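You operate a simulated robot arm through the tools that you are given. There is no shell and no other tool. Be economical: measure what you need, move in short steps, check, and stop when the job is done.

The job below is to be done with a simulated robot arm. You get a single attempt, and the scene is never put back.

TASK
Put the green candle from the dining table top on the yellow plate there and the red candle on top of the grey polishing block.

Only the result counts: the job must be done as asked and must still hold three seconds after the hand-in. Knocking over, shifting, dropping, spilling or breaking anything else fails it.

THE ROBOT
A 7-joint arm with a two-finger parallel gripper, fixed in place. Base frame: the origin is at the foot of the arm, x ahead of it, y to its left, z up; the work surface is at about z = 0.75. Lengths are in m, angles in degrees, forces in N, time in s.
With the tool pointing down near the work surface it reaches from about 0.3 to 0.68 m from the base axis. Its first joint turns from -66.0 to 66.0 degrees. Payload 1.57 kg.
The tool frame sits at the grasp point between the pads (the TCP): z along the fingers, y along the line on which they close. The tips reach 0.03 m beyond it. Largest opening 0.11 m; finger width 0.024, thickness 0.012; the body of the gripper, 0.048 by 0.112 m, starts 0.078 m behind the TCP.
Orientation is that of the tool frame in the base frame, as [roll, pitch, yaw] about the fixed x, y, z axes, in that order (R = Rz(yaw) Ry(pitch) Rx(roll)). With the fingers straight down and closing along the base's y, the tool's x points along the base's -x, its y along +y and its z along -z.

THE INTERFACE
- The arm moves only by the tool apply_moves. Its argument "commands" is a list of rows, each a list of 7 numbers: the opening, from 0 (shut) to 1 (fully open), then the shift along the base's x, y, z in m, then the turn, a rotation vector about the base's x, y, z in degrees. In form: [[fingers, tx, ty, tz, rx, ry, rz], ...]. A call has 1 to 8 rows; each row shifts and turns the commanded pose from where the row before left it. Rows are played at 5 a second. More than 0.05 m and 8.6 degrees between two rows, or a gripper value outside its range, and nothing of the call is played. Where a pose cannot be reached the arm comes as near as it can. A force on the tool above 40 N (or 10 N above the force at the start of the call, whichever is more), or a blocked arm, ends the call early, and 0.2 s more pass. Each finger travels about 0.108 m/s and halts on what it meets, pressing with about 37 N; the grip force reading is that of the motor and also rises with nothing between the fingers. The clock runs only during rows and for 0.2 s after the last one: add rows that do not move to give the fingers time. The reply holds the time, the measured pose of the TCP, the force on the tool along the base axes, the opening and the grip force, in the units named above and with some noise, and new pictures: "views" is both (left out), scene, wrist or none.
- Cameras (640 x 400 px; columns grow to the right, rows downward): "scene" is fixed at [0.1554, -0.4236, 1.3815]; the picture's right is [0.68, -0.74, 0.00], its down [-0.58, -0.54, -0.61] and it looks along [0.45, 0.41, -0.79] (base axes); focal length 289 px, centre (320, 200). "wrist" rides on the gripper at [-0.036, 0, -0.08] in the tool frame; the picture's right is [0.00, -1.00, 0.00], its down [0.97, 0.00, -0.24] and it looks along [0.24, 0.00, 0.97] (tool axes); focal length 218 px, centre (320, 200). There is no depth. A picture from a camera that has moved, and an enlarged one, comes with that camera's place and axes in the base frame and with its lens. The place of the scene camera against the robot may be out by one fixed shift of up to 0.025 m in any direction.
- inspect(camera, box): a new picture of the part [left, top, right, bottom] of that camera's present view, enlarged. No time passes.
- job_done(): hands the job in; it is judged then, once.

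Go step by step. Nothing tells you positions but the pictures and the camera data: compare them with the known pose of the tool, close in by small moves and look again before you grip or let go. The budget is 90 turns and 150 pictures, counting those below and the enlarged ones. Unless the task says otherwise, let go and move clear before handing in, and close with one line.

The tools are called after "Call:" as a command line: name --pt "numbers of a row" for each row, then --argument value for the rest, lists and objects as JSON in quotes. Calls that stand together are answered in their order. apply_moves: Moves the arm, as the interface text tells. Its arguments: {"type":"object","properties":{"commands":{"type":"array"},"views":{"type":"string","enum":["both","scene","wrist","none"]}},"required":["commands"]} The other tools are called the same way: inspect (camera, box) takes an enlarged picture of a part of a camera's view; job_done () hands the job in.

At the start:

```text
time_s: 0.0
tcp_pos: [0.4457, 0.006, 1.0496]
ee_rot: [180.0, 0.1, -180.0]
contact_force: [0.4, 0.1, -0.1]
width: 0.11
grip_force: 0.0
```

scene: 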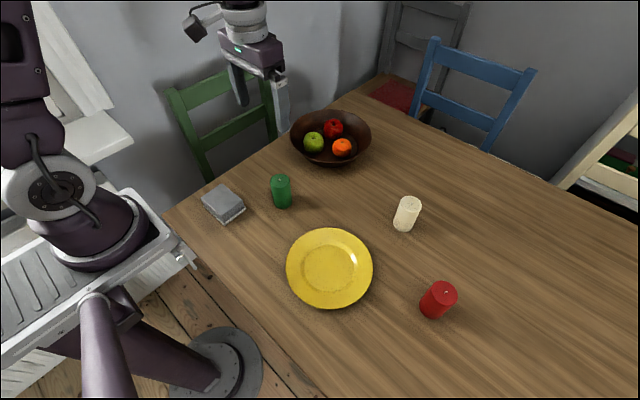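
wrist: 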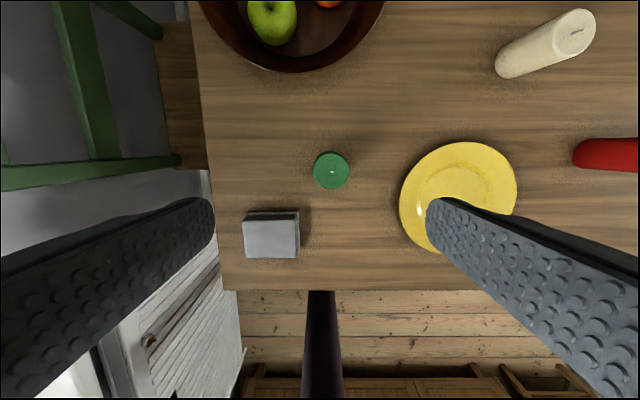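

The green candle seems to be near (0.45, -0.01) with its top at about z 0.82. The plate is near (0.39, -0.24), the block near (0.335, 0.09) and the red candle near (0.475, -0.47). I'll go above the green candle first and check.

Call:
apply_moves --pt "1 0.003 -0.016 -0.04 0 0 0" --pt "1 0 0 -0.04 0 0 0" --pt "1 0 0 -0.04 0 0 0" --pt "1 0 0 -0.03 0 0 0" --pt "1 0 0 0 0 0 0"

```text
time_s: 1.2
tcp_pos: [0.4499, -0.0119, 0.8999]
ee_rot: [-179.9, 0.0, 180.0]
contact_force: [0.2, -0.1, 0.2]
width: 0.1099
grip_force: 0.0
camera wrist: at [0.4854, -0.0127, 0.9781], right [0.0, -1.0, 0.0], down [-0.97, 0.0, 0.24], along [-0.24, 0.0, -0.97], focal length 218 px, centre (320, 200)
```

scene: 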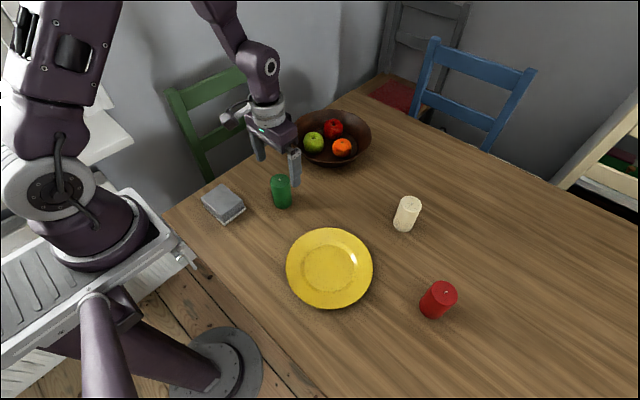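
wrist: 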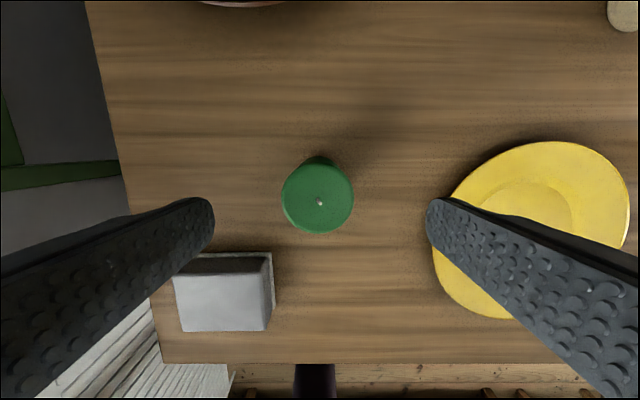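

The green candle is centred between the fingers, about 0.05 m across, with its top near z 0.83. I'll go down to z 0.80 and grip.

Call:
apply_moves --pt "1 -0.001 0.001 -0.04 0 0 0" --pt "1 0 0 -0.04 0 0 0" --pt "1 0 0 -0.02 0 0 0" --pt "1 0 0 0 0 0 0" --pt "0.3 0 0 0 0 0 0" --pt "0.3 0 0 0 0 0 0" --pt "0.3 0 0 0 0 0 0"

```text
time_s: 2.8
tcp_pos: [0.4479, -0.011, 0.7995]
ee_rot: [-180.0, -0.1, 179.9]
contact_force: [0.3, 0.6, 1.4]
width: 0.0495
grip_force: 37.4
camera wrist: at [0.4849, -0.0112, 0.8784], right [0.0, -1.0, 0.0], down [-0.97, 0.0, 0.24], along [-0.24, 0.0, -0.97], focal length 218 px, centre (320, 200)
```

scene: 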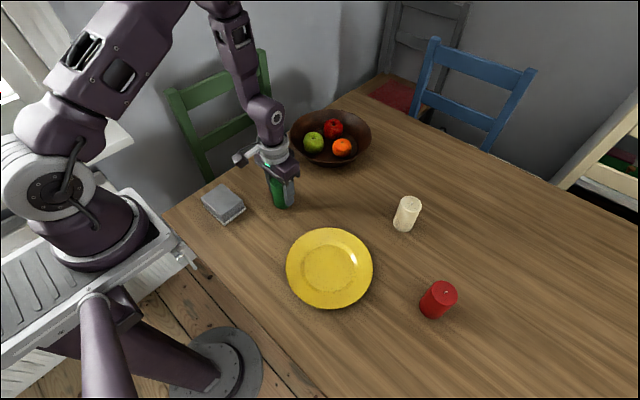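
wrist: 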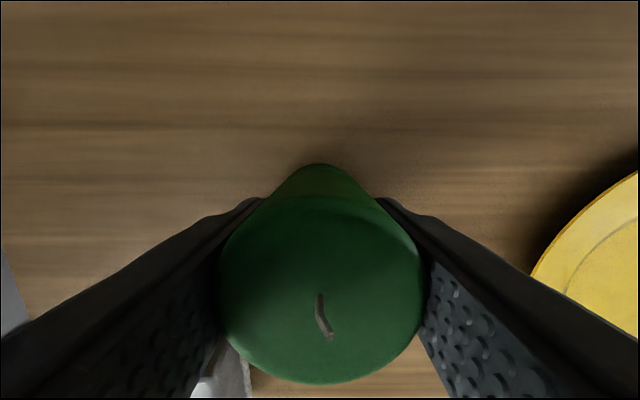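

The candle is gripped, with the width at 0.0495. I'll lift it and carry it over towards the plate.

Call:
apply_moves --pt "0.3 0 0 0.04 0 0 0" --pt "0.3 0 0 0.04 0 0 0" --pt "0.3 0 0 0.04 0 0 0" --pt "0.3 -0.01 -0.045 0 0 0 0" --pt "0.3 -0.01 -0.045 0 0 0 0" --pt "0.3 -0.01 -0.045 0 0 0 0" --pt "0.3 -0.01 -0.045 0 0 0 0" --pt "0.3 0 0 0 0 0 0"

```text
time_s: 4.6
tcp_pos: [0.4094, -0.192, 0.9198]
ee_rot: [-179.9, 0.0, -179.9]
contact_force: [0.3, -0.4, -1.1]
width: 0.0492
grip_force: 36.9
camera wrist: at [0.4451, -0.1916, 0.998], right [0.0, -1.0, 0.0], down [-0.97, 0.0, 0.24], along [-0.24, 0.0, -0.97], focal length 218 px, centre (320, 200)
```

scene: 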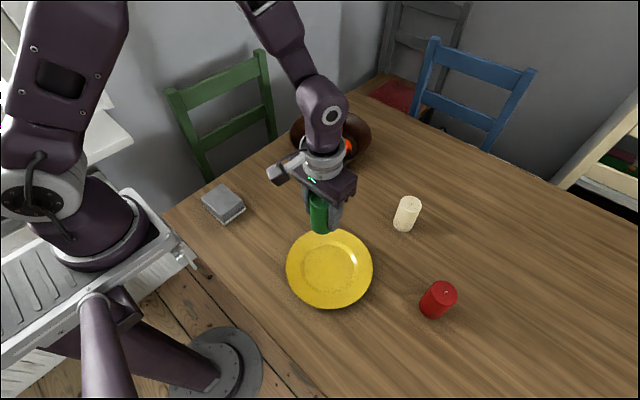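
wrist: 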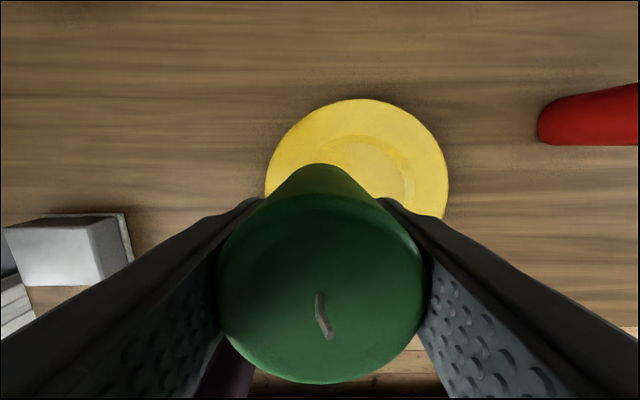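

The plate's centre comes out at about (0.393, -0.233), with a radius of about 0.10. I'll move over it and lower part way.

Call:
apply_moves --pt "0.3 -0.015 -0.041 0 0 0 0" --pt "0.3 0 0 -0.04 0 0 0" --pt "0.3 0 0 -0.03 0 0 0" --pt "0.3 0 0 0 0 0 0"

Call:
inspect --camera "scene" --box '[240, 160, 400, 320]'

```text
time_s: 5.6
tcp_pos: [0.3943, -0.2296, 0.8499]
ee_rot: [-179.9, 0.0, -179.9]
contact_force: [-0.2, 0.7, -0.5]
width: 0.0492
grip_force: 37.2
camera wrist: at [0.4298, -0.2318, 0.9279], right [0.0, -1.0, 0.0], down [-0.97, 0.0, 0.24], along [-0.24, 0.0, -0.97], focal length 218 px, centre (320, 200)
```

scene: 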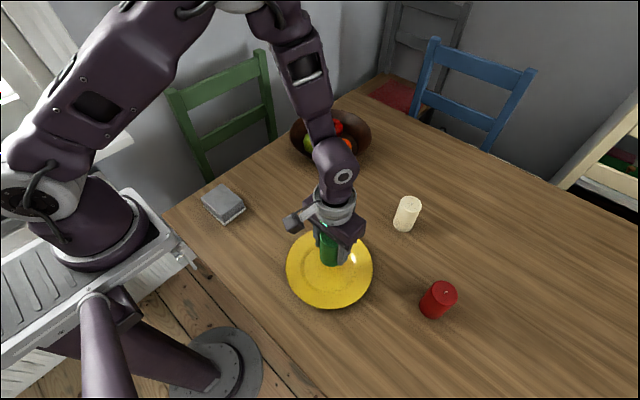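
wrist: 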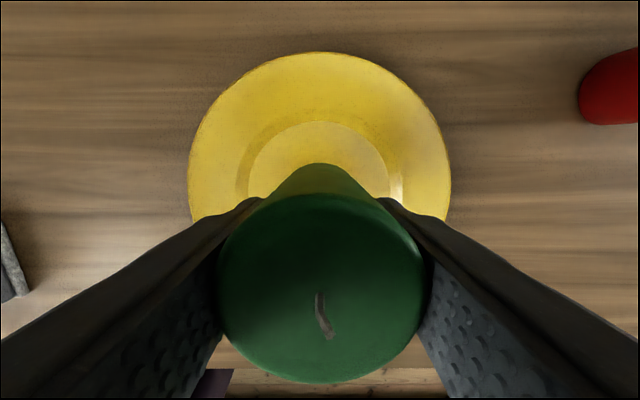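

```text
2.50 times, centred on (320, 240) of scene
camera zoom: at [0.1554, -0.4237, 1.3814], right [0.68, -0.74, 0.0], down [-0.58, -0.54, -0.61], along [0.45, 0.41, -0.79], focal length 722 px, centre (320, 100)
```

zoom: 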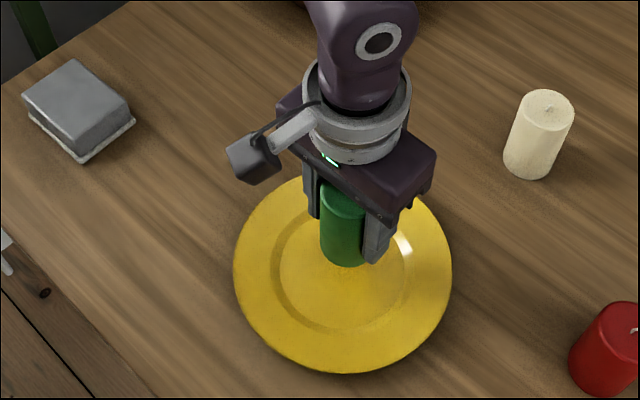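

The candle is over the centre of the well. I'll lower it in small steps until the force shows contact.

Call:
apply_moves --pt "0.3 -0.003 0 -0.02 0 0 0" --pt "0.3 0 0 -0.01 0 0 0" --pt "0.3 0 0 -0.006 0 0 0" --pt "0.3 0 0 0 0 0 0"

Call:
inspect --camera "scene" --box '[280, 200, 380, 300]'

```text
time_s: 6.6
tcp_pos: [0.3903, -0.2317, 0.8141]
ee_rot: [179.9, -0.1, -179.9]
contact_force: [-0.1, -0.4, -2.1]
width: 0.0492
grip_force: 36.8
camera wrist: at [0.4267, -0.232, 0.8923], right [0.0, -1.0, 0.0], down [-0.97, 0.0, 0.24], along [-0.24, 0.0, -0.97], focal length 218 px, centre (320, 200)
```

scene: 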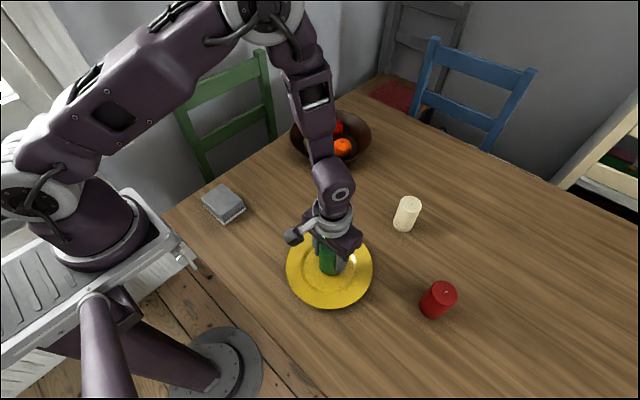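
wrist: 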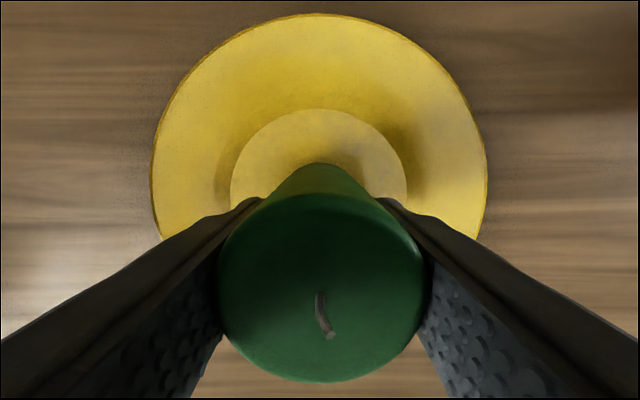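

```text
4.00 times, centred on (330, 250) of scene
camera zoom: at [0.1554, -0.4236, 1.3814], right [0.68, -0.74, 0.0], down [-0.58, -0.54, -0.61], along [0.45, 0.41, -0.79], focal length 1156 px, centre (280, 0)
```

zoom: 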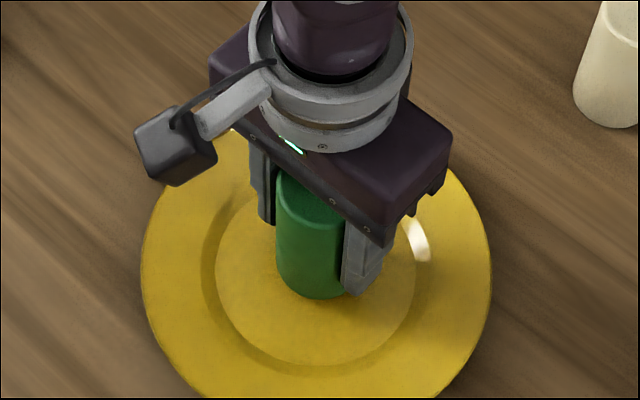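

Call:
apply_moves --pt "0.3 0 0 -0.003 0 0 0" --pt "0.3 0 0 0 0 0 0" --views "none"

```text
time_s: 7.2
tcp_pos: [0.3906, -0.2315, 0.8115]
ee_rot: [180.0, 0.0, 179.9]
contact_force: [0.4, 0.0, -1.9]
width: 0.0492
grip_force: 37.0
```

No contact yet at z 0.8115, so I'll keep lowering.

Call:
apply_moves --pt "0.3 0 0 -0.002 0 0 0" --pt "0.3 0 0 0 0 0 0" --views "none"

Call:
apply_moves --pt "0.3 0 0 -0.002 0 0 0" --pt "0.3 0 0 0 0 0 0" --views "none"

Call:
apply_moves --pt "0.3 0 0 -0.0015 0 0 0" --pt "0.3 0 0 0 0 0 0" --views "none"

```text
time_s: 7.8
tcp_pos: [0.3907, -0.2291, 0.8095]
ee_rot: [179.9, 0.0, 180.0]
contact_force: [0.0, 0.9, -1.0]
width: 0.0493
grip_force: 37.4
```

```text
time_s: 8.4
tcp_pos: [0.3905, -0.2306, 0.808]
ee_rot: [180.0, 0.0, -180.0]
contact_force: [-0.4, -0.2, -1.9]
width: 0.0494
grip_force: 36.6
```

```text
time_s: 9.0
tcp_pos: [0.3896, -0.231, 0.8063]
ee_rot: [180.0, 0.0, 180.0]
contact_force: [-1.5, 1.5, 7.9]
width: 0.049
grip_force: 37.3
```

Contact at z 0.806, so the candle is standing on the plate. I'll open moderately and rise straight up.

Call:
apply_moves --pt "0.5 0 0 0 0 0 0" --pt "0.65 0 0 0 0 0 0" --pt "0.65 0 0 0 0 0 0" --pt "0.65 0 0 0.02 0 0 0" --pt "0.65 0 0 0.04 0 0 0" --pt "0.65 0 0 0.04 0 0 0" --pt "0.65 0 0 0.04 0 0 0" --pt "0.65 0 0 0 0 0 0"

```text
time_s: 10.8
tcp_pos: [0.392, -0.2318, 0.9461]
ee_rot: [-180.0, 0.0, -180.0]
contact_force: [0.3, 0.9, -0.3]
width: 0.0717
grip_force: 0.0
camera wrist: at [0.4287, -0.232, 1.0244], right [0.0, -1.0, 0.0], down [-0.97, 0.0, 0.24], along [-0.24, 0.0, -0.97], focal length 218 px, centre (320, 200)
```

scene: 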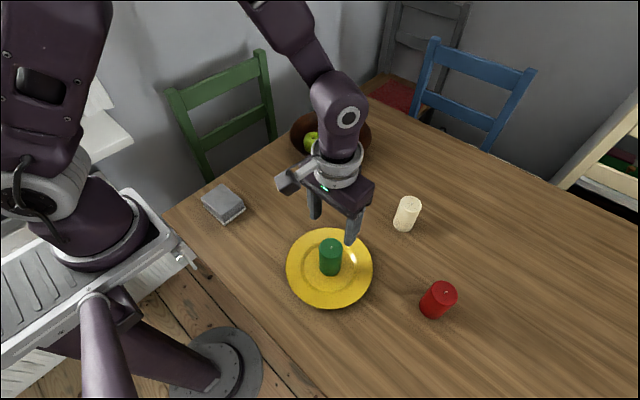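
wrist: 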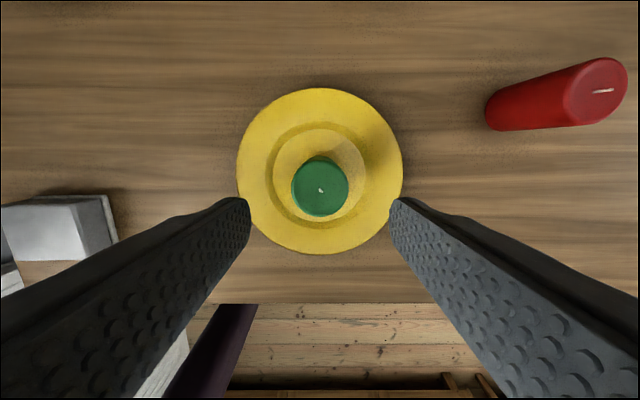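

The green candle stands in the middle of the plate. The red candle comes out at about (0.474, -0.456), so I'll go above it.

Call:
apply_moves --pt "0.8 0.015 -0.04 0 0 0 0" --pt "1 0.015 -0.04 0 0 0 0" --pt "1 0.015 -0.04 0 0 0 0" --pt "1 0.015 -0.04 0 0 0 0" --pt "1 0.015 -0.04 0 0 0 0" --pt "1 0.008 -0.025 -0.03 0 0 0" --pt "1 0 0 0 0 0 0"

```text
time_s: 12.4
tcp_pos: [0.4741, -0.4551, 0.9149]
ee_rot: [179.9, -0.2, 179.9]
contact_force: [-0.1, -0.4, -0.3]
width: 0.1099
grip_force: 0.1
camera wrist: at [0.51, -0.4569, 0.9933], right [0.0, -1.0, 0.0], down [-0.97, 0.0, 0.24], along [-0.24, 0.0, -0.97], focal length 218 px, centre (320, 200)
```

scene: 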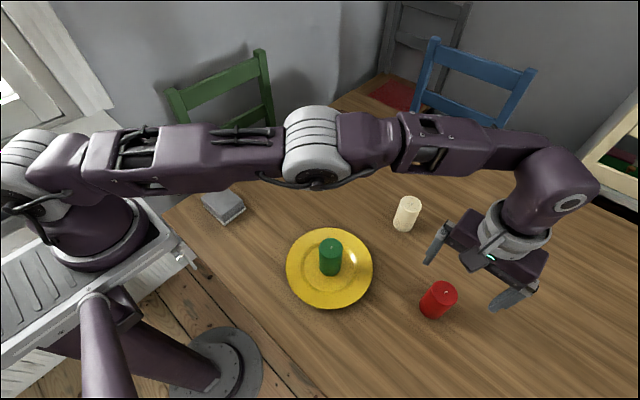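
wrist: 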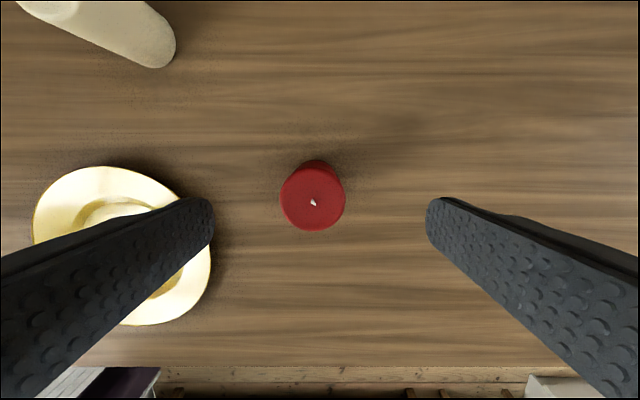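

The red candle sits slightly left of centre, so I'll correct by about 5 mm, descend and grip.

Call:
apply_moves --pt "1 -0.002 0.005 -0.04 0 0 0" --pt "1 0 0 -0.04 0 0 0" --pt "1 0 0 -0.035 0 0 0" --pt "1 0 0 0 0 0 0" --pt "0.3 0 0 0 0 0 0" --pt "0.3 0 0 0 0 0 0" --pt "0.3 0 0 0 0 0 0"

```text
time_s: 14.0
tcp_pos: [0.4723, -0.4519, 0.8012]
ee_rot: [179.9, 0.0, 179.8]
contact_force: [0.1, -1.1, 0.6]
width: 0.0489
grip_force: 37.5
camera wrist: at [0.5086, -0.4528, 0.879], right [0.0, -1.0, 0.0], down [-0.97, 0.0, 0.24], along [-0.24, 0.0, -0.97], focal length 218 px, centre (320, 200)
```

scene: 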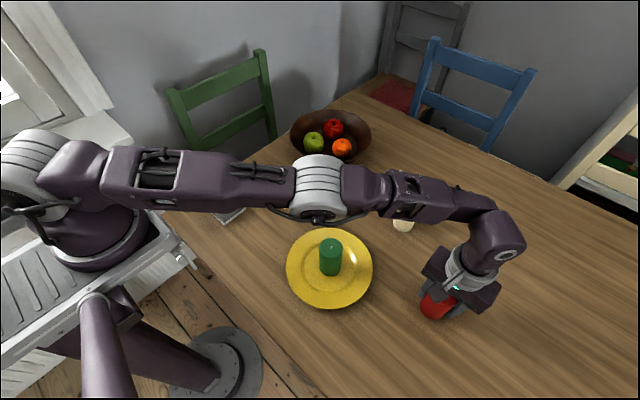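
wrist: 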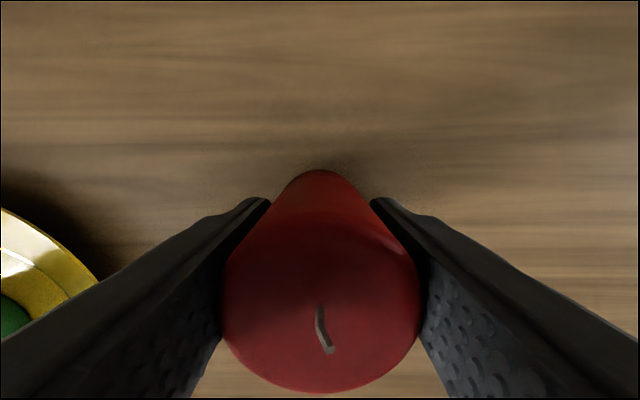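

The red candle is gripped. I'll lift it high enough to clear the green one and travel toward the block.

Call:
apply_moves --pt "0.3 0 0 0.04 0 0 0" --pt "0.3 0 0 0.04 0 0 0" --pt "0.3 0 0 0.04 0 0 0" --pt "0.3 0 0 0.04 0 0 0" --pt "0.3 -0.008 0.047 0 0 0 0" --pt "0.3 -0.008 0.047 0 0 0 0" --pt "0.3 -0.008 0.047 0 0 0 0" --pt "0.3 -0.008 0.047 0 0 0 0" --views "none"

Call:
apply_moves --pt "0.3 -0.008 0.047 0 0 0 0" --pt "0.3 -0.008 0.047 0 0 0 0" --pt "0.3 -0.008 0.047 0 0 0 0" --pt "0.3 -0.008 0.047 0 0 0 0" --pt "0.3 -0.008 0.047 0 0 0 0" --pt "0.3 -0.008 0.047 0 0 0 0" --pt "0.3 0 0 0 0 0 0"

```text
time_s: 15.8
tcp_pos: [0.4398, -0.2622, 0.9591]
ee_rot: [-179.9, 0.1, 179.9]
contact_force: [0.9, 0.5, -1.7]
width: 0.0494
grip_force: 36.7
```

```text
time_s: 17.4
tcp_pos: [0.3935, 0.0196, 0.9608]
ee_rot: [-180.0, 0.0, 179.9]
contact_force: [-0.5, -0.3, -2.4]
width: 0.0491
grip_force: 37.2
camera wrist: at [0.4292, 0.018, 1.0383], right [0.0, -1.0, 0.0], down [-0.97, 0.0, 0.24], along [-0.24, 0.0, -0.97], focal length 218 px, centre (320, 200)
```

scene: 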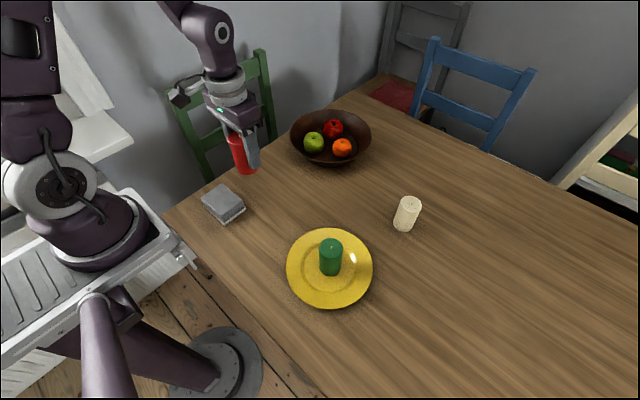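
wrist: 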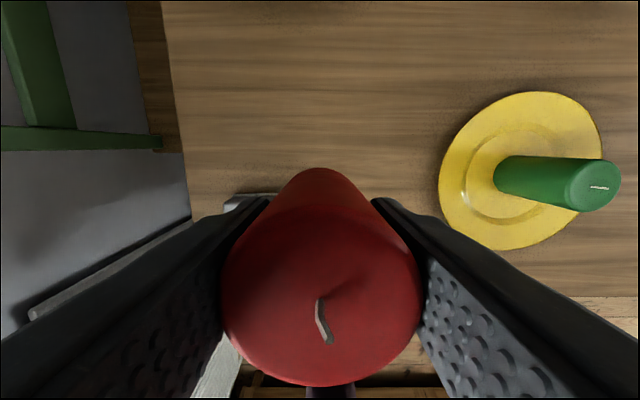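

The block's top face centre comes out at about (0.330, 0.087), top at z ≈ 0.79 and about 0.066 by 0.089 m. I'll move above it and lower part way.

Call:
apply_moves --pt "0.3 -0.032 0.034 0 0 0 0" --pt "0.3 -0.031 0.0335 0 0 0 0" --pt "0.3 0 0 -0.04 0 0 0" --pt "0.3 0 0 -0.03 0 0 0" --pt "0.3 0 0 0 0 0 0"

Call:
inspect --camera "scene" --box '[170, 130, 290, 250]'

```text
time_s: 18.6
tcp_pos: [0.327, 0.0869, 0.8908]
ee_rot: [-179.9, 0.0, 179.8]
contact_force: [0.0, 0.0, -2.1]
width: 0.0492
grip_force: 37.2
camera wrist: at [0.3653, 0.0859, 0.9681], right [0.0, -1.0, 0.0], down [-0.97, 0.0, 0.24], along [-0.24, 0.0, -0.97], focal length 218 px, centre (320, 200)
```

scene: 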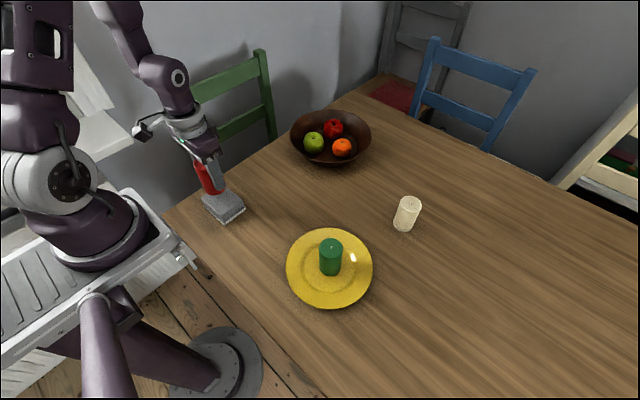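
wrist: 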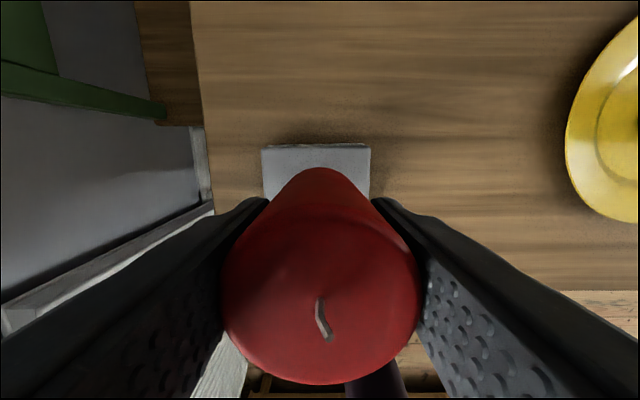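

```text
3.33 times, centred on (230, 190) of scene
camera zoom: at [0.1554, -0.4236, 1.3815], right [0.68, -0.74, 0.0], down [-0.58, -0.54, -0.61], along [0.45, 0.41, -0.79], focal length 963 px, centre (620, 233)
```

zoom: 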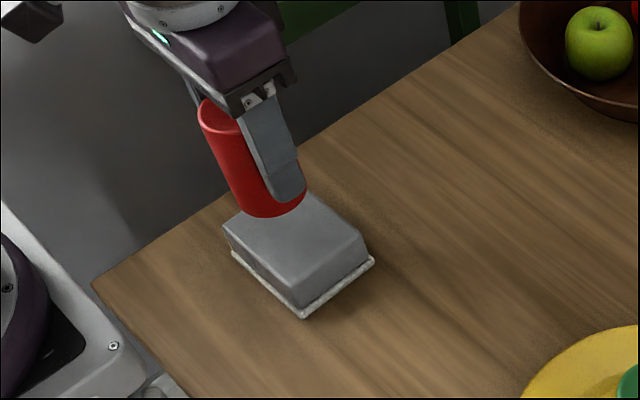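

The wrist view agrees with my estimate of the block, with its centre at y ≈ 0.089. I'll nudge over slightly and lower close to the block.

Call:
apply_moves --pt "0.3 0.001 0.002 -0.02 0 0 0" --pt "0.3 0 0 -0.015 0 0 0" --pt "0.3 0 0 -0.005 0 0 0" --pt "0.3 0 0 0 0 0 0"

Call:
inspect --camera "scene" --box '[170, 130, 290, 250]'

```text
time_s: 19.6
tcp_pos: [0.328, 0.0892, 0.8506]
ee_rot: [-180.0, 0.0, 180.0]
contact_force: [-0.3, 0.8, -1.2]
width: 0.0491
grip_force: 37.0
camera wrist: at [0.366, 0.0878, 0.9283], right [0.0, -1.0, 0.0], down [-0.97, 0.0, 0.24], along [-0.24, 0.0, -0.97], focal length 218 px, centre (320, 200)
```

scene: 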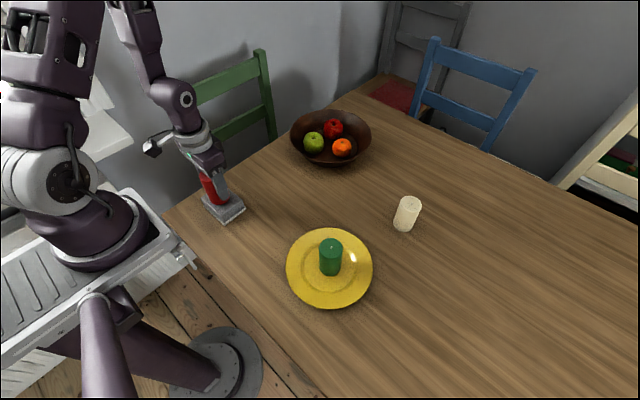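
wrist: 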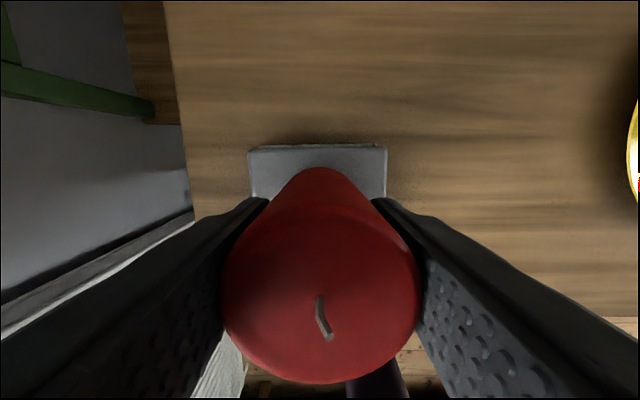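

```text
3.33 times, centred on (230, 190) of scene
camera zoom: at [0.1554, -0.4236, 1.3815], right [0.68, -0.74, 0.0], down [-0.58, -0.54, -0.61], along [0.45, 0.41, -0.79], focal length 963 px, centre (620, 233)
```

zoom: 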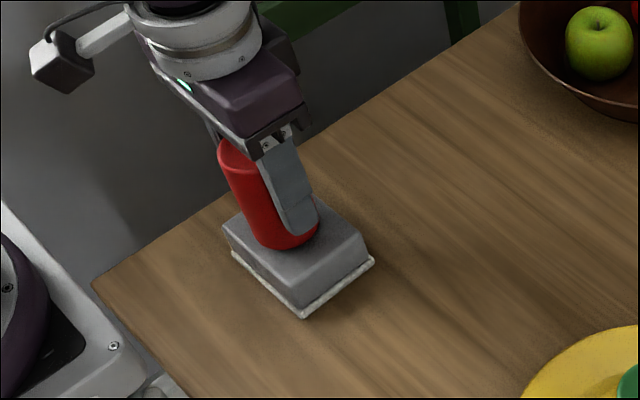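

The candle is well centred over the block. I'll lower it in 2 mm steps until contact.

Call:
apply_moves --pt "0.3 0 0 -0.003 0 0 0" --pt "0.3 0 0 0 0 0 0" --views "none"

Call:
apply_moves --pt "0.3 0 0 -0.002 0 0 0" --pt "0.3 0 0 0 0 0 0" --views "none"

Call:
apply_moves --pt "0.3 0 0 -0.002 0 0 0" --pt "0.3 0 0 0 0 0 0" --views "none"

```text
time_s: 20.2
tcp_pos: [0.3292, 0.0881, 0.8478]
ee_rot: [180.0, 0.0, -180.0]
contact_force: [0.7, -1.1, -0.8]
width: 0.0489
grip_force: 37.4
```

```text
time_s: 20.8
tcp_pos: [0.3298, 0.0883, 0.8459]
ee_rot: [-180.0, 0.1, 180.0]
contact_force: [-0.2, -0.1, -0.7]
width: 0.0491
grip_force: 37.2
```

```text
time_s: 21.4
tcp_pos: [0.3295, 0.0883, 0.8445]
ee_rot: [180.0, 0.2, -180.0]
contact_force: [-0.5, 0.5, 32.0]
width: 0.0492
grip_force: 37.3
```

Firm contact at z 0.8445. I'll ease up about 1 mm to take off the load, then check.

Call:
apply_moves --pt "0.3 0 0 0.0013 0 0 0" --pt "0.3 0 0 0 0 0 0" --views "none"

Call:
inspect --camera "scene" --box '[170, 130, 290, 250]'

```text
time_s: 22.0
tcp_pos: [0.3304, 0.0885, 0.8451]
ee_rot: [-179.9, 0.0, 180.0]
contact_force: [-0.6, 0.5, -1.6]
width: 0.0491
grip_force: 37.1
```

```text
3.33 times, centred on (230, 190) of scene
camera zoom: at [0.1554, -0.4236, 1.3815], right [0.68, -0.74, 0.0], down [-0.58, -0.54, -0.61], along [0.45, 0.41, -0.79], focal length 963 px, centre (620, 233)
```

zoom: 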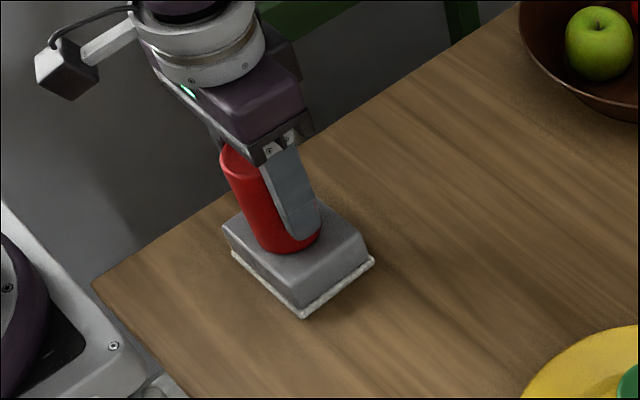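

The candle is resting on the block with a gap of less than a millimetre. I'll let go and rise.

Call:
apply_moves --pt "0.3 0 0 -0.0005 0 0 0" --pt "0.55 0 0 0 0 0 0" --pt "0.7 0 0 0 0 0 0" --pt "0.7 0 0 0 0 0 0" --pt "0.7 0 0 0.03 0 0 0" --pt "0.7 0 0 0.04 0 0 0" --pt "0.7 0 0 0.04 0 0 0" --pt "0.7 0 0 0.02 0 0 0"

Call:
inspect --camera "scene" --box '[170, 130, 290, 250]'

```text
time_s: 23.8
tcp_pos: [0.33, 0.089, 0.9764]
ee_rot: [179.9, 0.0, 179.9]
contact_force: [0.5, 0.2, 0.2]
width: 0.0769
grip_force: 0.0
camera wrist: at [0.3661, 0.0871, 1.0532], right [0.0, -1.0, 0.0], down [-0.97, 0.0, 0.24], along [-0.24, 0.0, -0.97], focal length 218 px, centre (320, 200)
```

scene: 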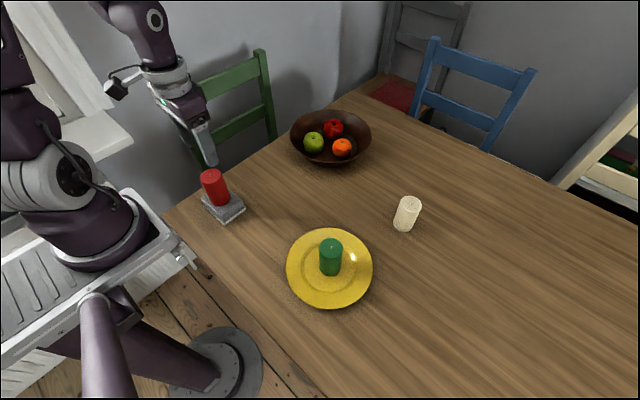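
wrist: 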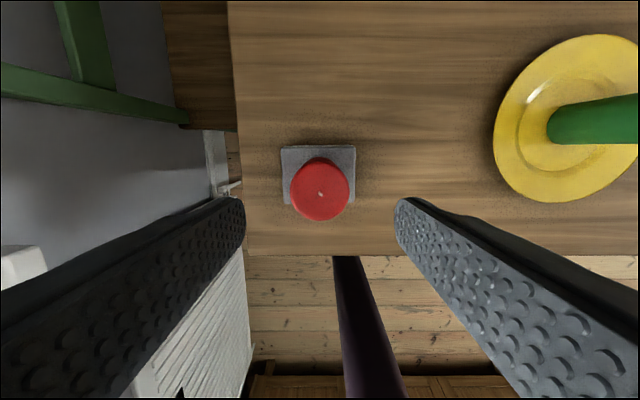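

```text
3.33 times, centred on (230, 190) of scene
camera zoom: at [0.1554, -0.4236, 1.3815], right [0.68, -0.74, 0.0], down [-0.58, -0.54, -0.61], along [0.45, 0.41, -0.79], focal length 963 px, centre (620, 233)
```

zoom: 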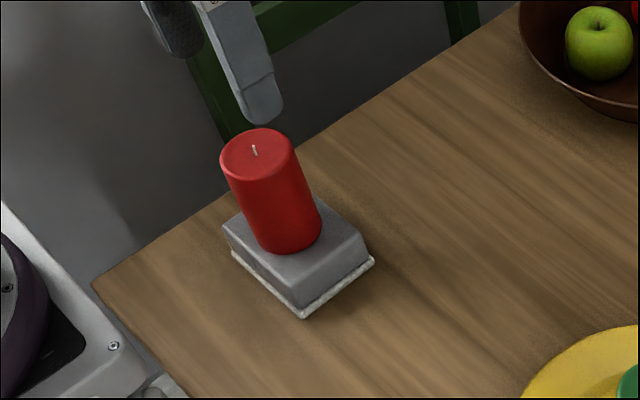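

Both candles stand upright where they should, and the gripper is clear of them. I'm handing in the job.

Call:
job_done

```text
The job is handed in.
```

The green candle is on the yellow plate and the red candle is on top of the grey polishing block; nothing else was moved.
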